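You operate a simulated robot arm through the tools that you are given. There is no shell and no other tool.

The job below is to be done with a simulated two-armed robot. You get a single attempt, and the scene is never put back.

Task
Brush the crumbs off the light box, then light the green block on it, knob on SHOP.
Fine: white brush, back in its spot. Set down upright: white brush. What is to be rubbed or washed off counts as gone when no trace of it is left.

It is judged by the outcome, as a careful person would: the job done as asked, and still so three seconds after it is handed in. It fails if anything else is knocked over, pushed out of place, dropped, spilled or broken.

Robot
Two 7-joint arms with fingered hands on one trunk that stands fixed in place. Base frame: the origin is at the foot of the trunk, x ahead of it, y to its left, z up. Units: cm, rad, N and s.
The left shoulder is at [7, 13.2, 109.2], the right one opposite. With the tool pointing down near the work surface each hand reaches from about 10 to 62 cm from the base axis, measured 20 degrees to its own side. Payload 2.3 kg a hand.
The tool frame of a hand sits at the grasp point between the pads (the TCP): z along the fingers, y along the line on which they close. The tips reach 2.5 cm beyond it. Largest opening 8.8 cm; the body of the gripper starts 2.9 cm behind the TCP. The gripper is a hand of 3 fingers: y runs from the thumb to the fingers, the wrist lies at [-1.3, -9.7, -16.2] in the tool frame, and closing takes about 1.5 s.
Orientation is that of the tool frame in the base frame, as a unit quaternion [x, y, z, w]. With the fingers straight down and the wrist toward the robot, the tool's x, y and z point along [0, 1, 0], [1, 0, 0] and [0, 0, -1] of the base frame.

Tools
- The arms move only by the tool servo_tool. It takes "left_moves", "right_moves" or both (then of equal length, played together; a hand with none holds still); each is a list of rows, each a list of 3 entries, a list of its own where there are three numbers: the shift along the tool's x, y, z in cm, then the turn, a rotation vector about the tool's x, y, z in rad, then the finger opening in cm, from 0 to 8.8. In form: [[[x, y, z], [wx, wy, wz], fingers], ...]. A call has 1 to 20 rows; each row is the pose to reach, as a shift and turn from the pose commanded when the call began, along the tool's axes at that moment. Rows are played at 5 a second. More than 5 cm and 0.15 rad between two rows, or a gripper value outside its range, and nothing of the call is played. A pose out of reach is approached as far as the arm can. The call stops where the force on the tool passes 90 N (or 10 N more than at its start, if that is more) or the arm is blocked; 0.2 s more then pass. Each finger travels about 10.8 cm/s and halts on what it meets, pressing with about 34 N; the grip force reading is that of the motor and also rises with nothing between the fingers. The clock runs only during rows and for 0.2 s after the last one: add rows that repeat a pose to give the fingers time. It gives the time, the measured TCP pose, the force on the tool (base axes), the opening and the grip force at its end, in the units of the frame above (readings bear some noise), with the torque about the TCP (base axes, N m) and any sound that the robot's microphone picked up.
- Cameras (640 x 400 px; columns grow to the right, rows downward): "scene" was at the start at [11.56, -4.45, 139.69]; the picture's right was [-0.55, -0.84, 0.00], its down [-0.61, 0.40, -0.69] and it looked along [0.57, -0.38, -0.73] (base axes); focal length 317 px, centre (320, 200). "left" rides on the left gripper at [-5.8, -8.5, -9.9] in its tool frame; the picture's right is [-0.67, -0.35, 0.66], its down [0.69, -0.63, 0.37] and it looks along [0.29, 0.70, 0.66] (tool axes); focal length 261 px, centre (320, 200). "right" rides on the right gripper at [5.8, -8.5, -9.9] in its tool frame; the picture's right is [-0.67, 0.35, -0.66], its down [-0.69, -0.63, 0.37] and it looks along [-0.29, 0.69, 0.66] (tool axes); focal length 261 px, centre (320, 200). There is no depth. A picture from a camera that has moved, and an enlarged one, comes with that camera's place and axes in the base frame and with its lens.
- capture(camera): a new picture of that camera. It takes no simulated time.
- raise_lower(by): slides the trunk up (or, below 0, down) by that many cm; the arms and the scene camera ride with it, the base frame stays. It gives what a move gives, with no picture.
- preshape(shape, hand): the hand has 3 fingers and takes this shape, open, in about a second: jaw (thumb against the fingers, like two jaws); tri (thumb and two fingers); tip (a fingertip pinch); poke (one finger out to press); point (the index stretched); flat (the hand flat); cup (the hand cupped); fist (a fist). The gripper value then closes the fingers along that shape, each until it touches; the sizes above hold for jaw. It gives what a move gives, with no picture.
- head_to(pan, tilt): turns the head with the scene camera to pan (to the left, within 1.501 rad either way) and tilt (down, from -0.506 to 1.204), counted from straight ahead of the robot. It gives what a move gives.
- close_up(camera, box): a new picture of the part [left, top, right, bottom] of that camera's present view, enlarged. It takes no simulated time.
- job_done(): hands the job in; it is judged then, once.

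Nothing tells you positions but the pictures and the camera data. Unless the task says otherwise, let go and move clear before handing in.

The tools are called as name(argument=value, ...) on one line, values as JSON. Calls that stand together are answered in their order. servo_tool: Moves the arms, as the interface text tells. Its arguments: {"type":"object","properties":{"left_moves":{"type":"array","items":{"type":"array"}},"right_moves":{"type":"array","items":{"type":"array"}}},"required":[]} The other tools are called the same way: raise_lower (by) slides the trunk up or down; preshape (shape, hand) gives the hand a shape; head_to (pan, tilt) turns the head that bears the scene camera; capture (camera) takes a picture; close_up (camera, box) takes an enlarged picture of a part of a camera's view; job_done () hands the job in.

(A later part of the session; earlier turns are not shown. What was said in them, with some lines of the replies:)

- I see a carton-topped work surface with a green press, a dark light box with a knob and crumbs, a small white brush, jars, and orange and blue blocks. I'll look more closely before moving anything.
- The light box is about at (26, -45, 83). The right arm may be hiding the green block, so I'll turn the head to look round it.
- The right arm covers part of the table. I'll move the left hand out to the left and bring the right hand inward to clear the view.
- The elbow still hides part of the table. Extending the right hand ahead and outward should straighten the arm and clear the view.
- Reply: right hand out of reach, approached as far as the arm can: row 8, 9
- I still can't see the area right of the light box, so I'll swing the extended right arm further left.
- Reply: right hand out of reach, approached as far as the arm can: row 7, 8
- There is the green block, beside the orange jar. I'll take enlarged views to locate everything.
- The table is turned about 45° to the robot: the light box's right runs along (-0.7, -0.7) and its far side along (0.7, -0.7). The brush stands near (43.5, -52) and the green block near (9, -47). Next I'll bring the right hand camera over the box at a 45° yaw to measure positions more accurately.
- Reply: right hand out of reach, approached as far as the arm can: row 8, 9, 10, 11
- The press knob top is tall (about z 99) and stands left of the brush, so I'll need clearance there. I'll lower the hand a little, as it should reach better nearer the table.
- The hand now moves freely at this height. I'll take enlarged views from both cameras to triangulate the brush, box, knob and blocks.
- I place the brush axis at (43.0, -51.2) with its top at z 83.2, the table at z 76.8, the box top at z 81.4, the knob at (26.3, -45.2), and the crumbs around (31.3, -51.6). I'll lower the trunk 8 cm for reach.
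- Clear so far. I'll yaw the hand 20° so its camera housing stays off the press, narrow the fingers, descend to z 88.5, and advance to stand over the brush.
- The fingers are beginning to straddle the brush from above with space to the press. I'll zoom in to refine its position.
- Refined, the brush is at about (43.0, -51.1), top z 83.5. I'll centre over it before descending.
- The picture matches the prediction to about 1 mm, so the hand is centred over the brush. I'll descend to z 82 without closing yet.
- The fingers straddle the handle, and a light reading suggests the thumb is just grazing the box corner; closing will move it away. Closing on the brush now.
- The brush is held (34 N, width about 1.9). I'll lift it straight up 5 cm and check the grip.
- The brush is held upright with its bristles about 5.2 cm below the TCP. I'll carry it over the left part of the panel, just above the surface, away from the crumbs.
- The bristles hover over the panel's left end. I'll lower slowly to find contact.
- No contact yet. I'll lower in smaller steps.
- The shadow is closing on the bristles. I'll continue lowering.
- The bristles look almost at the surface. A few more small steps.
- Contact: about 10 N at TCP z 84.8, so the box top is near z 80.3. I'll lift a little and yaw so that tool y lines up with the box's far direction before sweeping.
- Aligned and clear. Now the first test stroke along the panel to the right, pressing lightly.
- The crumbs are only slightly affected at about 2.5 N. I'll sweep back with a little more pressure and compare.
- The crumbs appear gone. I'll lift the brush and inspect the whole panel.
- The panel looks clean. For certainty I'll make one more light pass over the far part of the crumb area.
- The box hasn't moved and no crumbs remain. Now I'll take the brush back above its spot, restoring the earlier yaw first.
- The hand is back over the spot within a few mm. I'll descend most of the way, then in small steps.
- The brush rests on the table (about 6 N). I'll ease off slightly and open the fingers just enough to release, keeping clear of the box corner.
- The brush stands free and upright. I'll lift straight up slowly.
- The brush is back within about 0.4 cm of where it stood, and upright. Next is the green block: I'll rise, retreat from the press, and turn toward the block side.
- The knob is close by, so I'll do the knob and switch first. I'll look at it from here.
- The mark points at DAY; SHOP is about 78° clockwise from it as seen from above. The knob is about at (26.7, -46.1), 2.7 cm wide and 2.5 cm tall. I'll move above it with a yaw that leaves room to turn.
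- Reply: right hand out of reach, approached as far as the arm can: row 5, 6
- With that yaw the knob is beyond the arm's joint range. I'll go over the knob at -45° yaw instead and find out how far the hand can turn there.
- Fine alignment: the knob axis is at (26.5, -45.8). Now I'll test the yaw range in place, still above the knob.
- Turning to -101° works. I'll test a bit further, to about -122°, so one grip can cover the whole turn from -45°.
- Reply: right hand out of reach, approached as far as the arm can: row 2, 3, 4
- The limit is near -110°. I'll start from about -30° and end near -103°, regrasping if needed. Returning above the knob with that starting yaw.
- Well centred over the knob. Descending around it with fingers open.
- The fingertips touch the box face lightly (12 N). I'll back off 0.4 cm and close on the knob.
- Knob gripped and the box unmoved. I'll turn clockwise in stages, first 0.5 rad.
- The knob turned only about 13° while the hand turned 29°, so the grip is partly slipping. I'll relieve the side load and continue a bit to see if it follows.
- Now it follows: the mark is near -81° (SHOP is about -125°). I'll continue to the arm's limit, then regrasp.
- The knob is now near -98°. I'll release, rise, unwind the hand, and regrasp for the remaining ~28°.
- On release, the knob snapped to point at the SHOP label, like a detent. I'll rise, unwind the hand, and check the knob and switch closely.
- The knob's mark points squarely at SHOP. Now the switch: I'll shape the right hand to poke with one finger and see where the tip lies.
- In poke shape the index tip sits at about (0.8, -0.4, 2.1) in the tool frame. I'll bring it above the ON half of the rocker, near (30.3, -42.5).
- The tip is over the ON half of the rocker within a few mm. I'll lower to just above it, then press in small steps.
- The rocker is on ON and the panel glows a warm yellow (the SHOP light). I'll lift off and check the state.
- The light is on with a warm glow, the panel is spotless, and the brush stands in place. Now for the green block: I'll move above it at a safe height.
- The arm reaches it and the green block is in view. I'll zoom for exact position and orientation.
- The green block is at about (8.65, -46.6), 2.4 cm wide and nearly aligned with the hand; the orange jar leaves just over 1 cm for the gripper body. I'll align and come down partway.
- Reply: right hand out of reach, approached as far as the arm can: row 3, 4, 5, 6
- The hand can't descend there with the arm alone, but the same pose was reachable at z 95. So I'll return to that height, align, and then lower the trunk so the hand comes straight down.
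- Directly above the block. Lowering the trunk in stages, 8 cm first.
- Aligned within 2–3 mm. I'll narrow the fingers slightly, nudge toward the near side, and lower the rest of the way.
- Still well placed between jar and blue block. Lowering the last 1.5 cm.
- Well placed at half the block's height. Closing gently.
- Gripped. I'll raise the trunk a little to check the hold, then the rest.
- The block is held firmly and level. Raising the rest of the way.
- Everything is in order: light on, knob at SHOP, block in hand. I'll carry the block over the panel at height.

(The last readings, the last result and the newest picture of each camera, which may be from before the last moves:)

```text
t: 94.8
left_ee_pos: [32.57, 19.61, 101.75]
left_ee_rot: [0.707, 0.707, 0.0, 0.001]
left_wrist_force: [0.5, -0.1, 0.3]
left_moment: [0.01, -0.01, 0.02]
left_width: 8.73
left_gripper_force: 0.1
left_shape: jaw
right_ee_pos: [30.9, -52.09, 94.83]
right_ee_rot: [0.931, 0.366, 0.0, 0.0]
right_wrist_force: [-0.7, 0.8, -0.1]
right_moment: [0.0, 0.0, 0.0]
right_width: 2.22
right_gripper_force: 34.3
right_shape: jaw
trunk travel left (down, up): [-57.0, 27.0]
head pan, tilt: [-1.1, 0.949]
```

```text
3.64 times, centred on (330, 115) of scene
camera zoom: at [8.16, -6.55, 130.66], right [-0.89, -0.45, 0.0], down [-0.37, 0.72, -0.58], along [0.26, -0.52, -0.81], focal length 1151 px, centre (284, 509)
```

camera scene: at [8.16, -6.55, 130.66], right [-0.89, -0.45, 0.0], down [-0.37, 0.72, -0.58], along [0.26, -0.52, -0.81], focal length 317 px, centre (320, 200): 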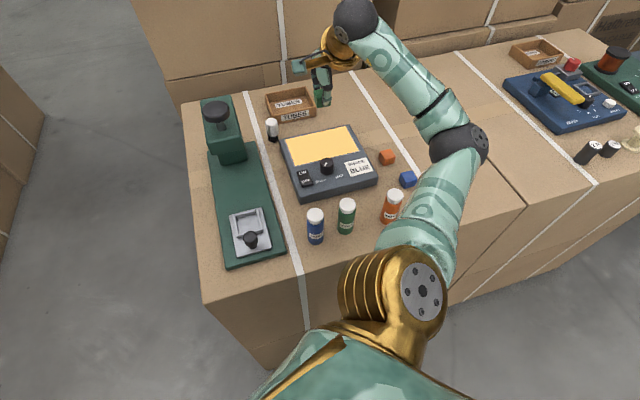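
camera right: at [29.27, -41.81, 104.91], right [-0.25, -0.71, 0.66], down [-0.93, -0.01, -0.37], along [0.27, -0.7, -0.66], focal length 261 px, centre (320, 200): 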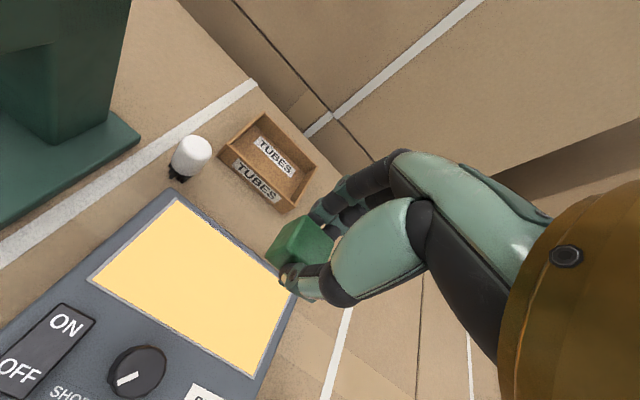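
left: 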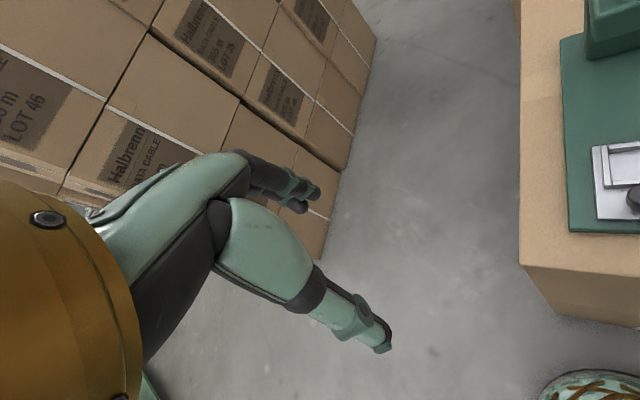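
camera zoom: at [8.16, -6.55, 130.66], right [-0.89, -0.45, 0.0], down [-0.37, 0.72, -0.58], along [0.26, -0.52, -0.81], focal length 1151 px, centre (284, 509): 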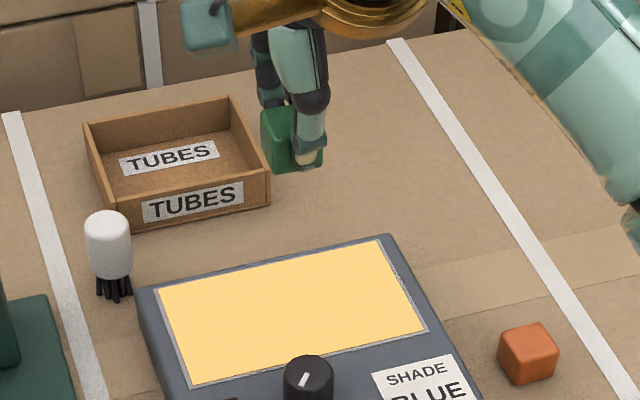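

The panel centre is 0.6 cm nearer than the hand. I'll shift and descend to just above the surface.

servo_tool(right_moves=[[[0.1, -0.3, 1.5], [0, 0, -0.02], 1.6], [[0.2, -0.6, 3.5], [0, 0, -0.04], 1.6], [[0.2, -0.6, 5.5], [0, 0, -0.05], 1.6], [[0.2, -0.6, 7.5], [0, 0, -0.05], 1.6], [[0.2, -0.6, 9.0], [0, 0, -0.05], 1.6], [[0.2, -0.6, 9.8], [0, 0, -0.05], 1.6], [[0.2, -0.6, 10.2], [0, 0, -0.05], 1.6], [[0.2, -0.6, 10.2], [0, 0, -0.05], 1.6]])

close_up(camera="right", box=[180, 180, 360, 320])

close_up(camera="scene", box=[270, 100, 390, 190])

```text
t: 96.6
left_ee_pos: [32.5, 19.74, 101.74]
left_ee_rot: [0.706, 0.708, 0.0, 0.001]
left_wrist_force: [-0.6, -0.6, -0.5]
left_moment: [0.02, -0.01, 0.01]
left_width: 8.75
left_gripper_force: 0.0
left_shape: jaw
right_ee_pos: [30.58, -51.41, 84.67]
right_ee_rot: [0.921, 0.39, 0.0, 0.0]
right_wrist_force: [-0.1, 0.9, 0.1]
right_moment: [0.0, -0.01, -0.03]
right_width: 2.2
right_gripper_force: 34.0
right_shape: jaw
trunk travel left (down, up): [-57.0, 27.0]
head pan, tilt: [-1.1, 0.949]
```

```text
2.86 times, centred on (270, 250) of right
camera zoom: at [28.44, -41.41, 94.64], right [-0.22, -0.72, 0.66], down [-0.93, -0.05, -0.37], along [0.3, -0.69, -0.66], focal length 745 px, centre (463, 57)
```

zoom: 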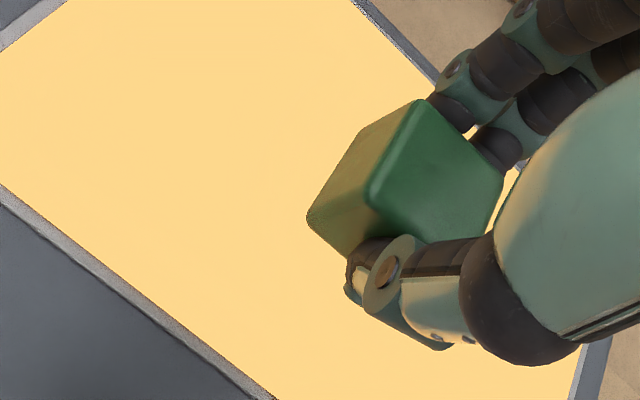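

```text
4.44 times, centred on (330, 145) of scene
camera zoom: at [8.16, -6.55, 130.66], right [-0.89, -0.45, 0.0], down [-0.37, 0.72, -0.58], along [0.26, -0.52, -0.81], focal length 1407 px, centre (276, 444)
```

zoom: 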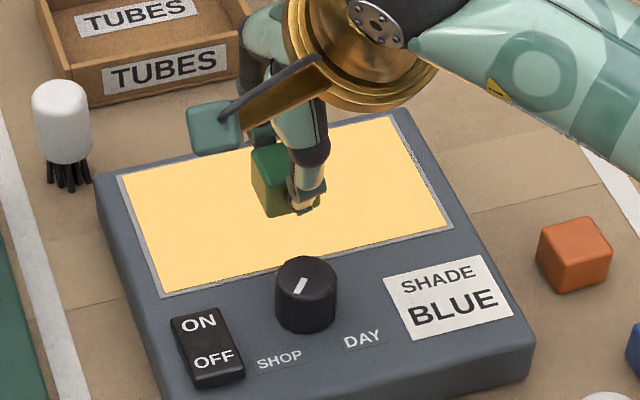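

Centred over the lit panel. Lowering in small steps to set it down.

servo_tool(right_moves=[[[0, 0, 0.15], [0, 0, 0], 1.6], [[0, 0, 0.3], [0, 0, 0], 1.6], [[0, 0, 0.45], [0, 0, 0], 1.6], [[0, 0, 0.45], [0, 0, 0], 1.6]])

```text
t: 97.6
left_ee_pos: [32.51, 19.68, 101.74]
left_ee_rot: [0.707, 0.708, -0.001, 0.002]
left_wrist_force: [-0.4, -0.8, 0.0]
left_moment: [-0.01, -0.02, 0.02]
left_width: 8.75
left_gripper_force: 0.0
left_shape: jaw
right_ee_pos: [30.58, -51.42, 84.19]
right_ee_rot: [0.921, 0.39, 0.0, 0.001]
right_wrist_force: [0.6, -0.6, 2.9]
right_moment: [-0.07, -0.05, 0.01]
right_width: 2.24
right_gripper_force: 34.1
right_shape: jaw
trunk travel left (down, up): [-57.0, 27.0]
head pan, tilt: [-1.1, 0.949]
```

Light contact (about 3 N). Opening the fingers now.

servo_tool(right_moves=[[[0, 0, 0.04], [0, 0, 0], 1.6], [[0, 0, 0.04], [0, 0, 0], 2.3], [[0, 0, 0.0], [0, 0, 0], 2.7], [[0, 0, 0.0], [0, 0, 0], 3.2], [[0, 0, 0.0], [0, 0, 0], 3.8], [[0, 0, 0.0], [0, 0, 0], 4.2], [[0, 0, 0.0], [0, 0, 0], 4.2], [[0, 0, 0.0], [0, 0, 0], 4.2]])

close_up(camera="right", box=[180, 180, 360, 320])

close_up(camera="scene", box=[270, 100, 390, 190])

```text
t: 99.4
left_ee_pos: [32.48, 19.67, 101.68]
left_ee_rot: [0.706, 0.708, 0.0, 0.001]
left_wrist_force: [-0.2, 0.2, 0.1]
left_moment: [0.02, -0.01, 0.02]
left_width: 8.76
left_gripper_force: 0.1
left_shape: jaw
right_ee_pos: [30.67, -51.51, 84.18]
right_ee_rot: [0.921, 0.39, 0.0, 0.0]
right_wrist_force: [0.4, -0.2, 0.5]
right_moment: [0.01, -0.01, 0.01]
right_width: 4.14
right_gripper_force: 0.1
right_shape: jaw
trunk travel left (down, up): [-57.0, 27.0]
head pan, tilt: [-1.1, 0.949]
```

```text
2.86 times, centred on (270, 250) of right
camera zoom: at [28.47, -41.28, 94.22], right [-0.22, -0.72, 0.66], down [-0.93, -0.05, -0.37], along [0.3, -0.69, -0.66], focal length 745 px, centre (463, 57)
```

zoom: 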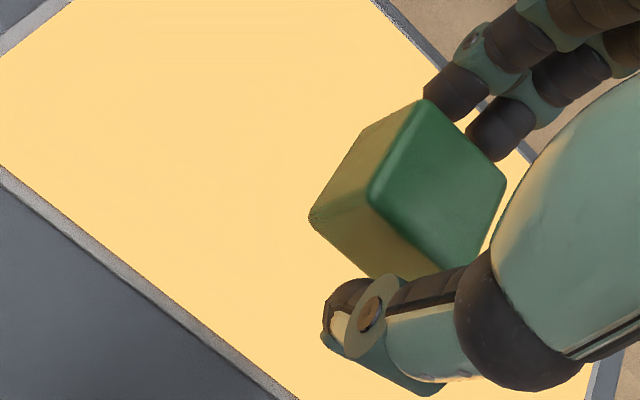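

```text
4.44 times, centred on (330, 145) of scene
camera zoom: at [8.16, -6.54, 130.66], right [-0.89, -0.45, 0.0], down [-0.37, 0.72, -0.58], along [0.26, -0.52, -0.81], focal length 1407 px, centre (276, 444)
```

zoom: 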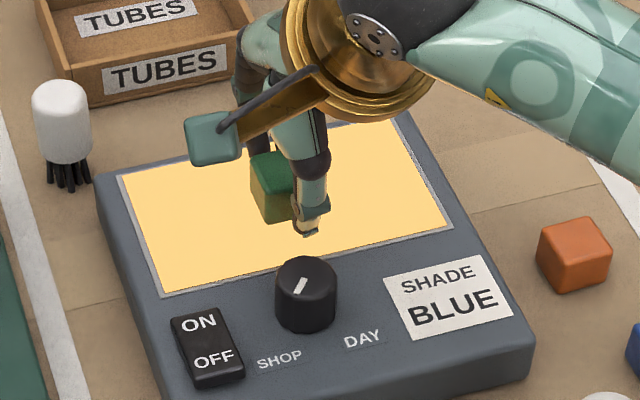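

The block is released on the panel. I'll lift straight up and check.

servo_tool(right_moves=[[[0, 0, -0.6], [0, 0, 0], 4.2], [[0, 0, -1.5], [0, 0, 0], 4.2], [[0, 0, -3], [0, 0, 0], 4.2], [[0, 0, -5], [0, 0, 0], 4.2], [[0, 0, -7.5], [0, 0, 0], 4.2], [[0, 0, -10], [0, 0, 0], 4.2], [[0, 0, -11], [0, 0, 0], 4.2], [[0, 0, -11], [0, 0, 0], 4.2]])

capture(camera="right")

close_up(camera="scene", box=[270, 100, 390, 190])

```text
t: 101.2
left_ee_pos: [32.52, 19.74, 101.77]
left_ee_rot: [0.707, 0.707, 0.0, 0.0]
left_wrist_force: [0.6, 0.2, -0.4]
left_moment: [0.01, -0.02, 0.02]
left_width: 8.75
left_gripper_force: 0.0
left_shape: jaw
right_ee_pos: [30.53, -51.64, 95.26]
right_ee_rot: [0.921, 0.39, 0.0, 0.0]
right_wrist_force: [-0.7, -0.6, -0.2]
right_moment: [-0.03, -0.01, 0.03]
right_width: 4.14
right_gripper_force: 0.1
right_shape: jaw
trunk travel left (down, up): [-57.0, 27.0]
head pan, tilt: [-1.1, 0.949]
```

```text
taken
camera right: at [28.39, -41.42, 105.22], right [-0.22, -0.72, 0.66], down [-0.93, -0.05, -0.37], along [0.3, -0.69, -0.66], focal length 261 px, centre (320, 200)
```

right: 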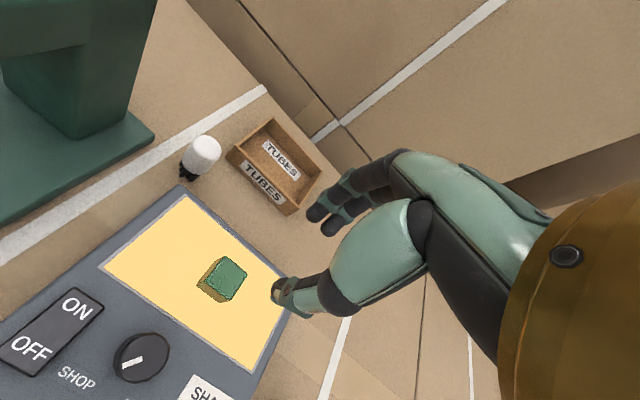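

```text
4.44 times, centred on (330, 145) of scene
camera zoom: at [8.16, -6.55, 130.66], right [-0.89, -0.45, 0.0], down [-0.37, 0.72, -0.58], along [0.26, -0.52, -0.81], focal length 1407 px, centre (276, 444)
```

zoom: 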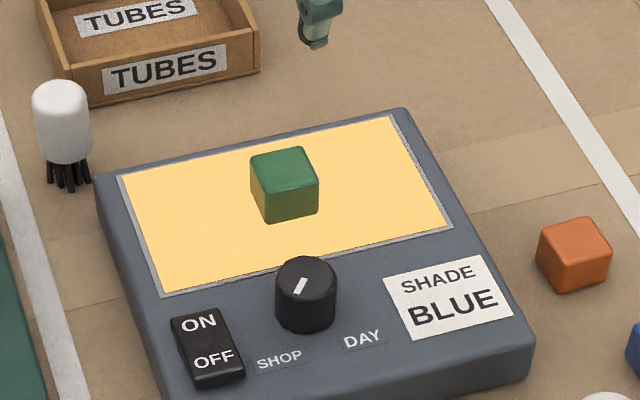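

The green block sits on the lit panel, the knob is at SHOP, and the switch is ON. I'll raise the trunk and draw the hand clear, then do a final check.

raise_lower(by=8)

servo_tool(right_moves=[[[0, -3, 0], [0, 0, 0], 4.2], [[0, -6, 0], [0, 0, 0], 4.2], [[0, -9, 0], [0, 0, 0], 4.2], [[0, -12, 0], [0, 0, 0], 4.2], [[0, -12, 0], [0, 0, 0], 4.2]])

capture(camera="scene")

close_up(camera="scene", box=[190, 110, 430, 260])

close_up(camera="scene", box=[270, 140, 370, 220])

```text
t: 102.4
left_ee_pos: [32.45, 19.64, 109.79]
left_ee_rot: [0.706, 0.708, 0.0, 0.001]
left_wrist_force: [0.1, -0.1, -1.2]
left_moment: [0.02, 0.02, 0.0]
left_width: 8.74
left_gripper_force: 0.1
left_shape: jaw
right_ee_pos: [30.51, -51.5, 103.04]
right_ee_rot: [0.921, 0.39, 0.0, 0.0]
right_wrist_force: [0.1, -0.3, 0.3]
right_moment: [-0.03, -0.04, 0.01]
right_width: 4.14
right_gripper_force: 0.0
right_shape: jaw
trunk travel left (down, up): [-65.0, 19.0]
head pan, tilt: [-1.1, 0.949]
```

```text
t: 103.6
left_ee_pos: [32.52, 19.59, 109.65]
left_ee_rot: [0.706, 0.708, 0.0, 0.0]
left_wrist_force: [0.3, 0.1, 0.0]
left_moment: [-0.01, 0.02, 0.03]
left_width: 8.75
left_gripper_force: 0.1
left_shape: jaw
right_ee_pos: [22.01, -43.1, 103.35]
right_ee_rot: [0.921, 0.389, 0.0, 0.0]
right_wrist_force: [-0.1, 0.3, -0.5]
right_moment: [-0.02, -0.01, -0.01]
right_width: 4.18
right_gripper_force: 0.1
right_shape: jaw
trunk travel left (down, up): [-65.0, 19.0]
head pan, tilt: [-1.1, 0.949]
```

```text
taken
camera scene: at [8.2, -6.56, 138.65], right [-0.89, -0.45, 0.0], down [-0.37, 0.72, -0.58], along [0.26, -0.52, -0.81], focal length 317 px, centre (320, 200)
```

scene: 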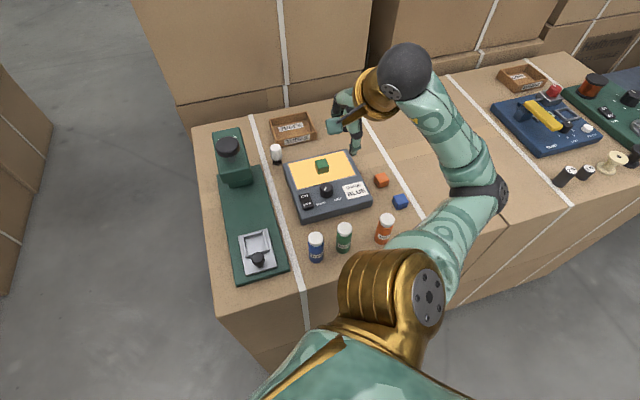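

```text
2.67 times, centred on (310, 185) of scene
camera zoom: at [8.2, -6.56, 138.65], right [-0.89, -0.45, 0.0], down [-0.37, 0.72, -0.58], along [0.26, -0.52, -0.81], focal length 844 px, centre (347, 240)
```

zoom: 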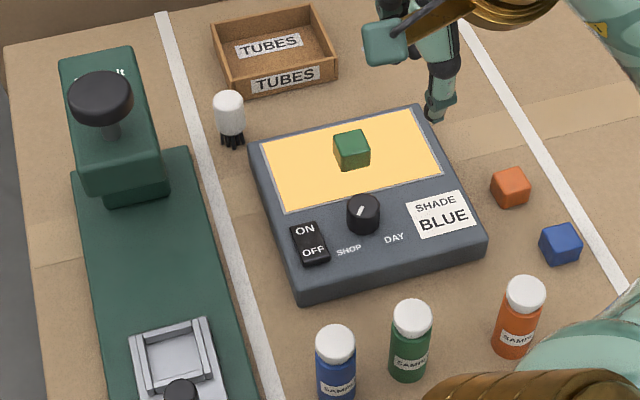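

```text
5.00 times, centred on (320, 180) of scene
camera zoom: at [8.2, -6.56, 138.65], right [-0.89, -0.45, 0.0], down [-0.37, 0.72, -0.58], along [0.26, -0.52, -0.81], focal length 1583 px, centre (320, 300)
```

zoom: 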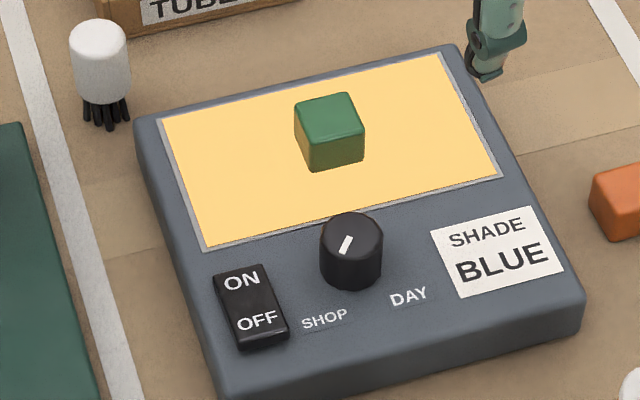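

The final check is good:
- **Panel:** clean and lit a warm SHOP yellow, with the switch ON and the knob pointing at SHOP.
- **Green block:** standing on the panel.
- **White brush:** upright, about half a centimetre from where it first stood.
- **Everything else:** not visibly moved, and both hands are clear.

I'm handing in the job.

job_done()

```text
The job is handed in.
```

The job is handed in. The light box has no visible crumbs left, and the green block stands on the lit panel with the switch on and the knob at SHOP.

The white brush stands upright, about half a centimetre from its original position by the camera. Nothing else was knocked over or visibly moved in the last pictures. Both hands were empty and clear before I handed in.
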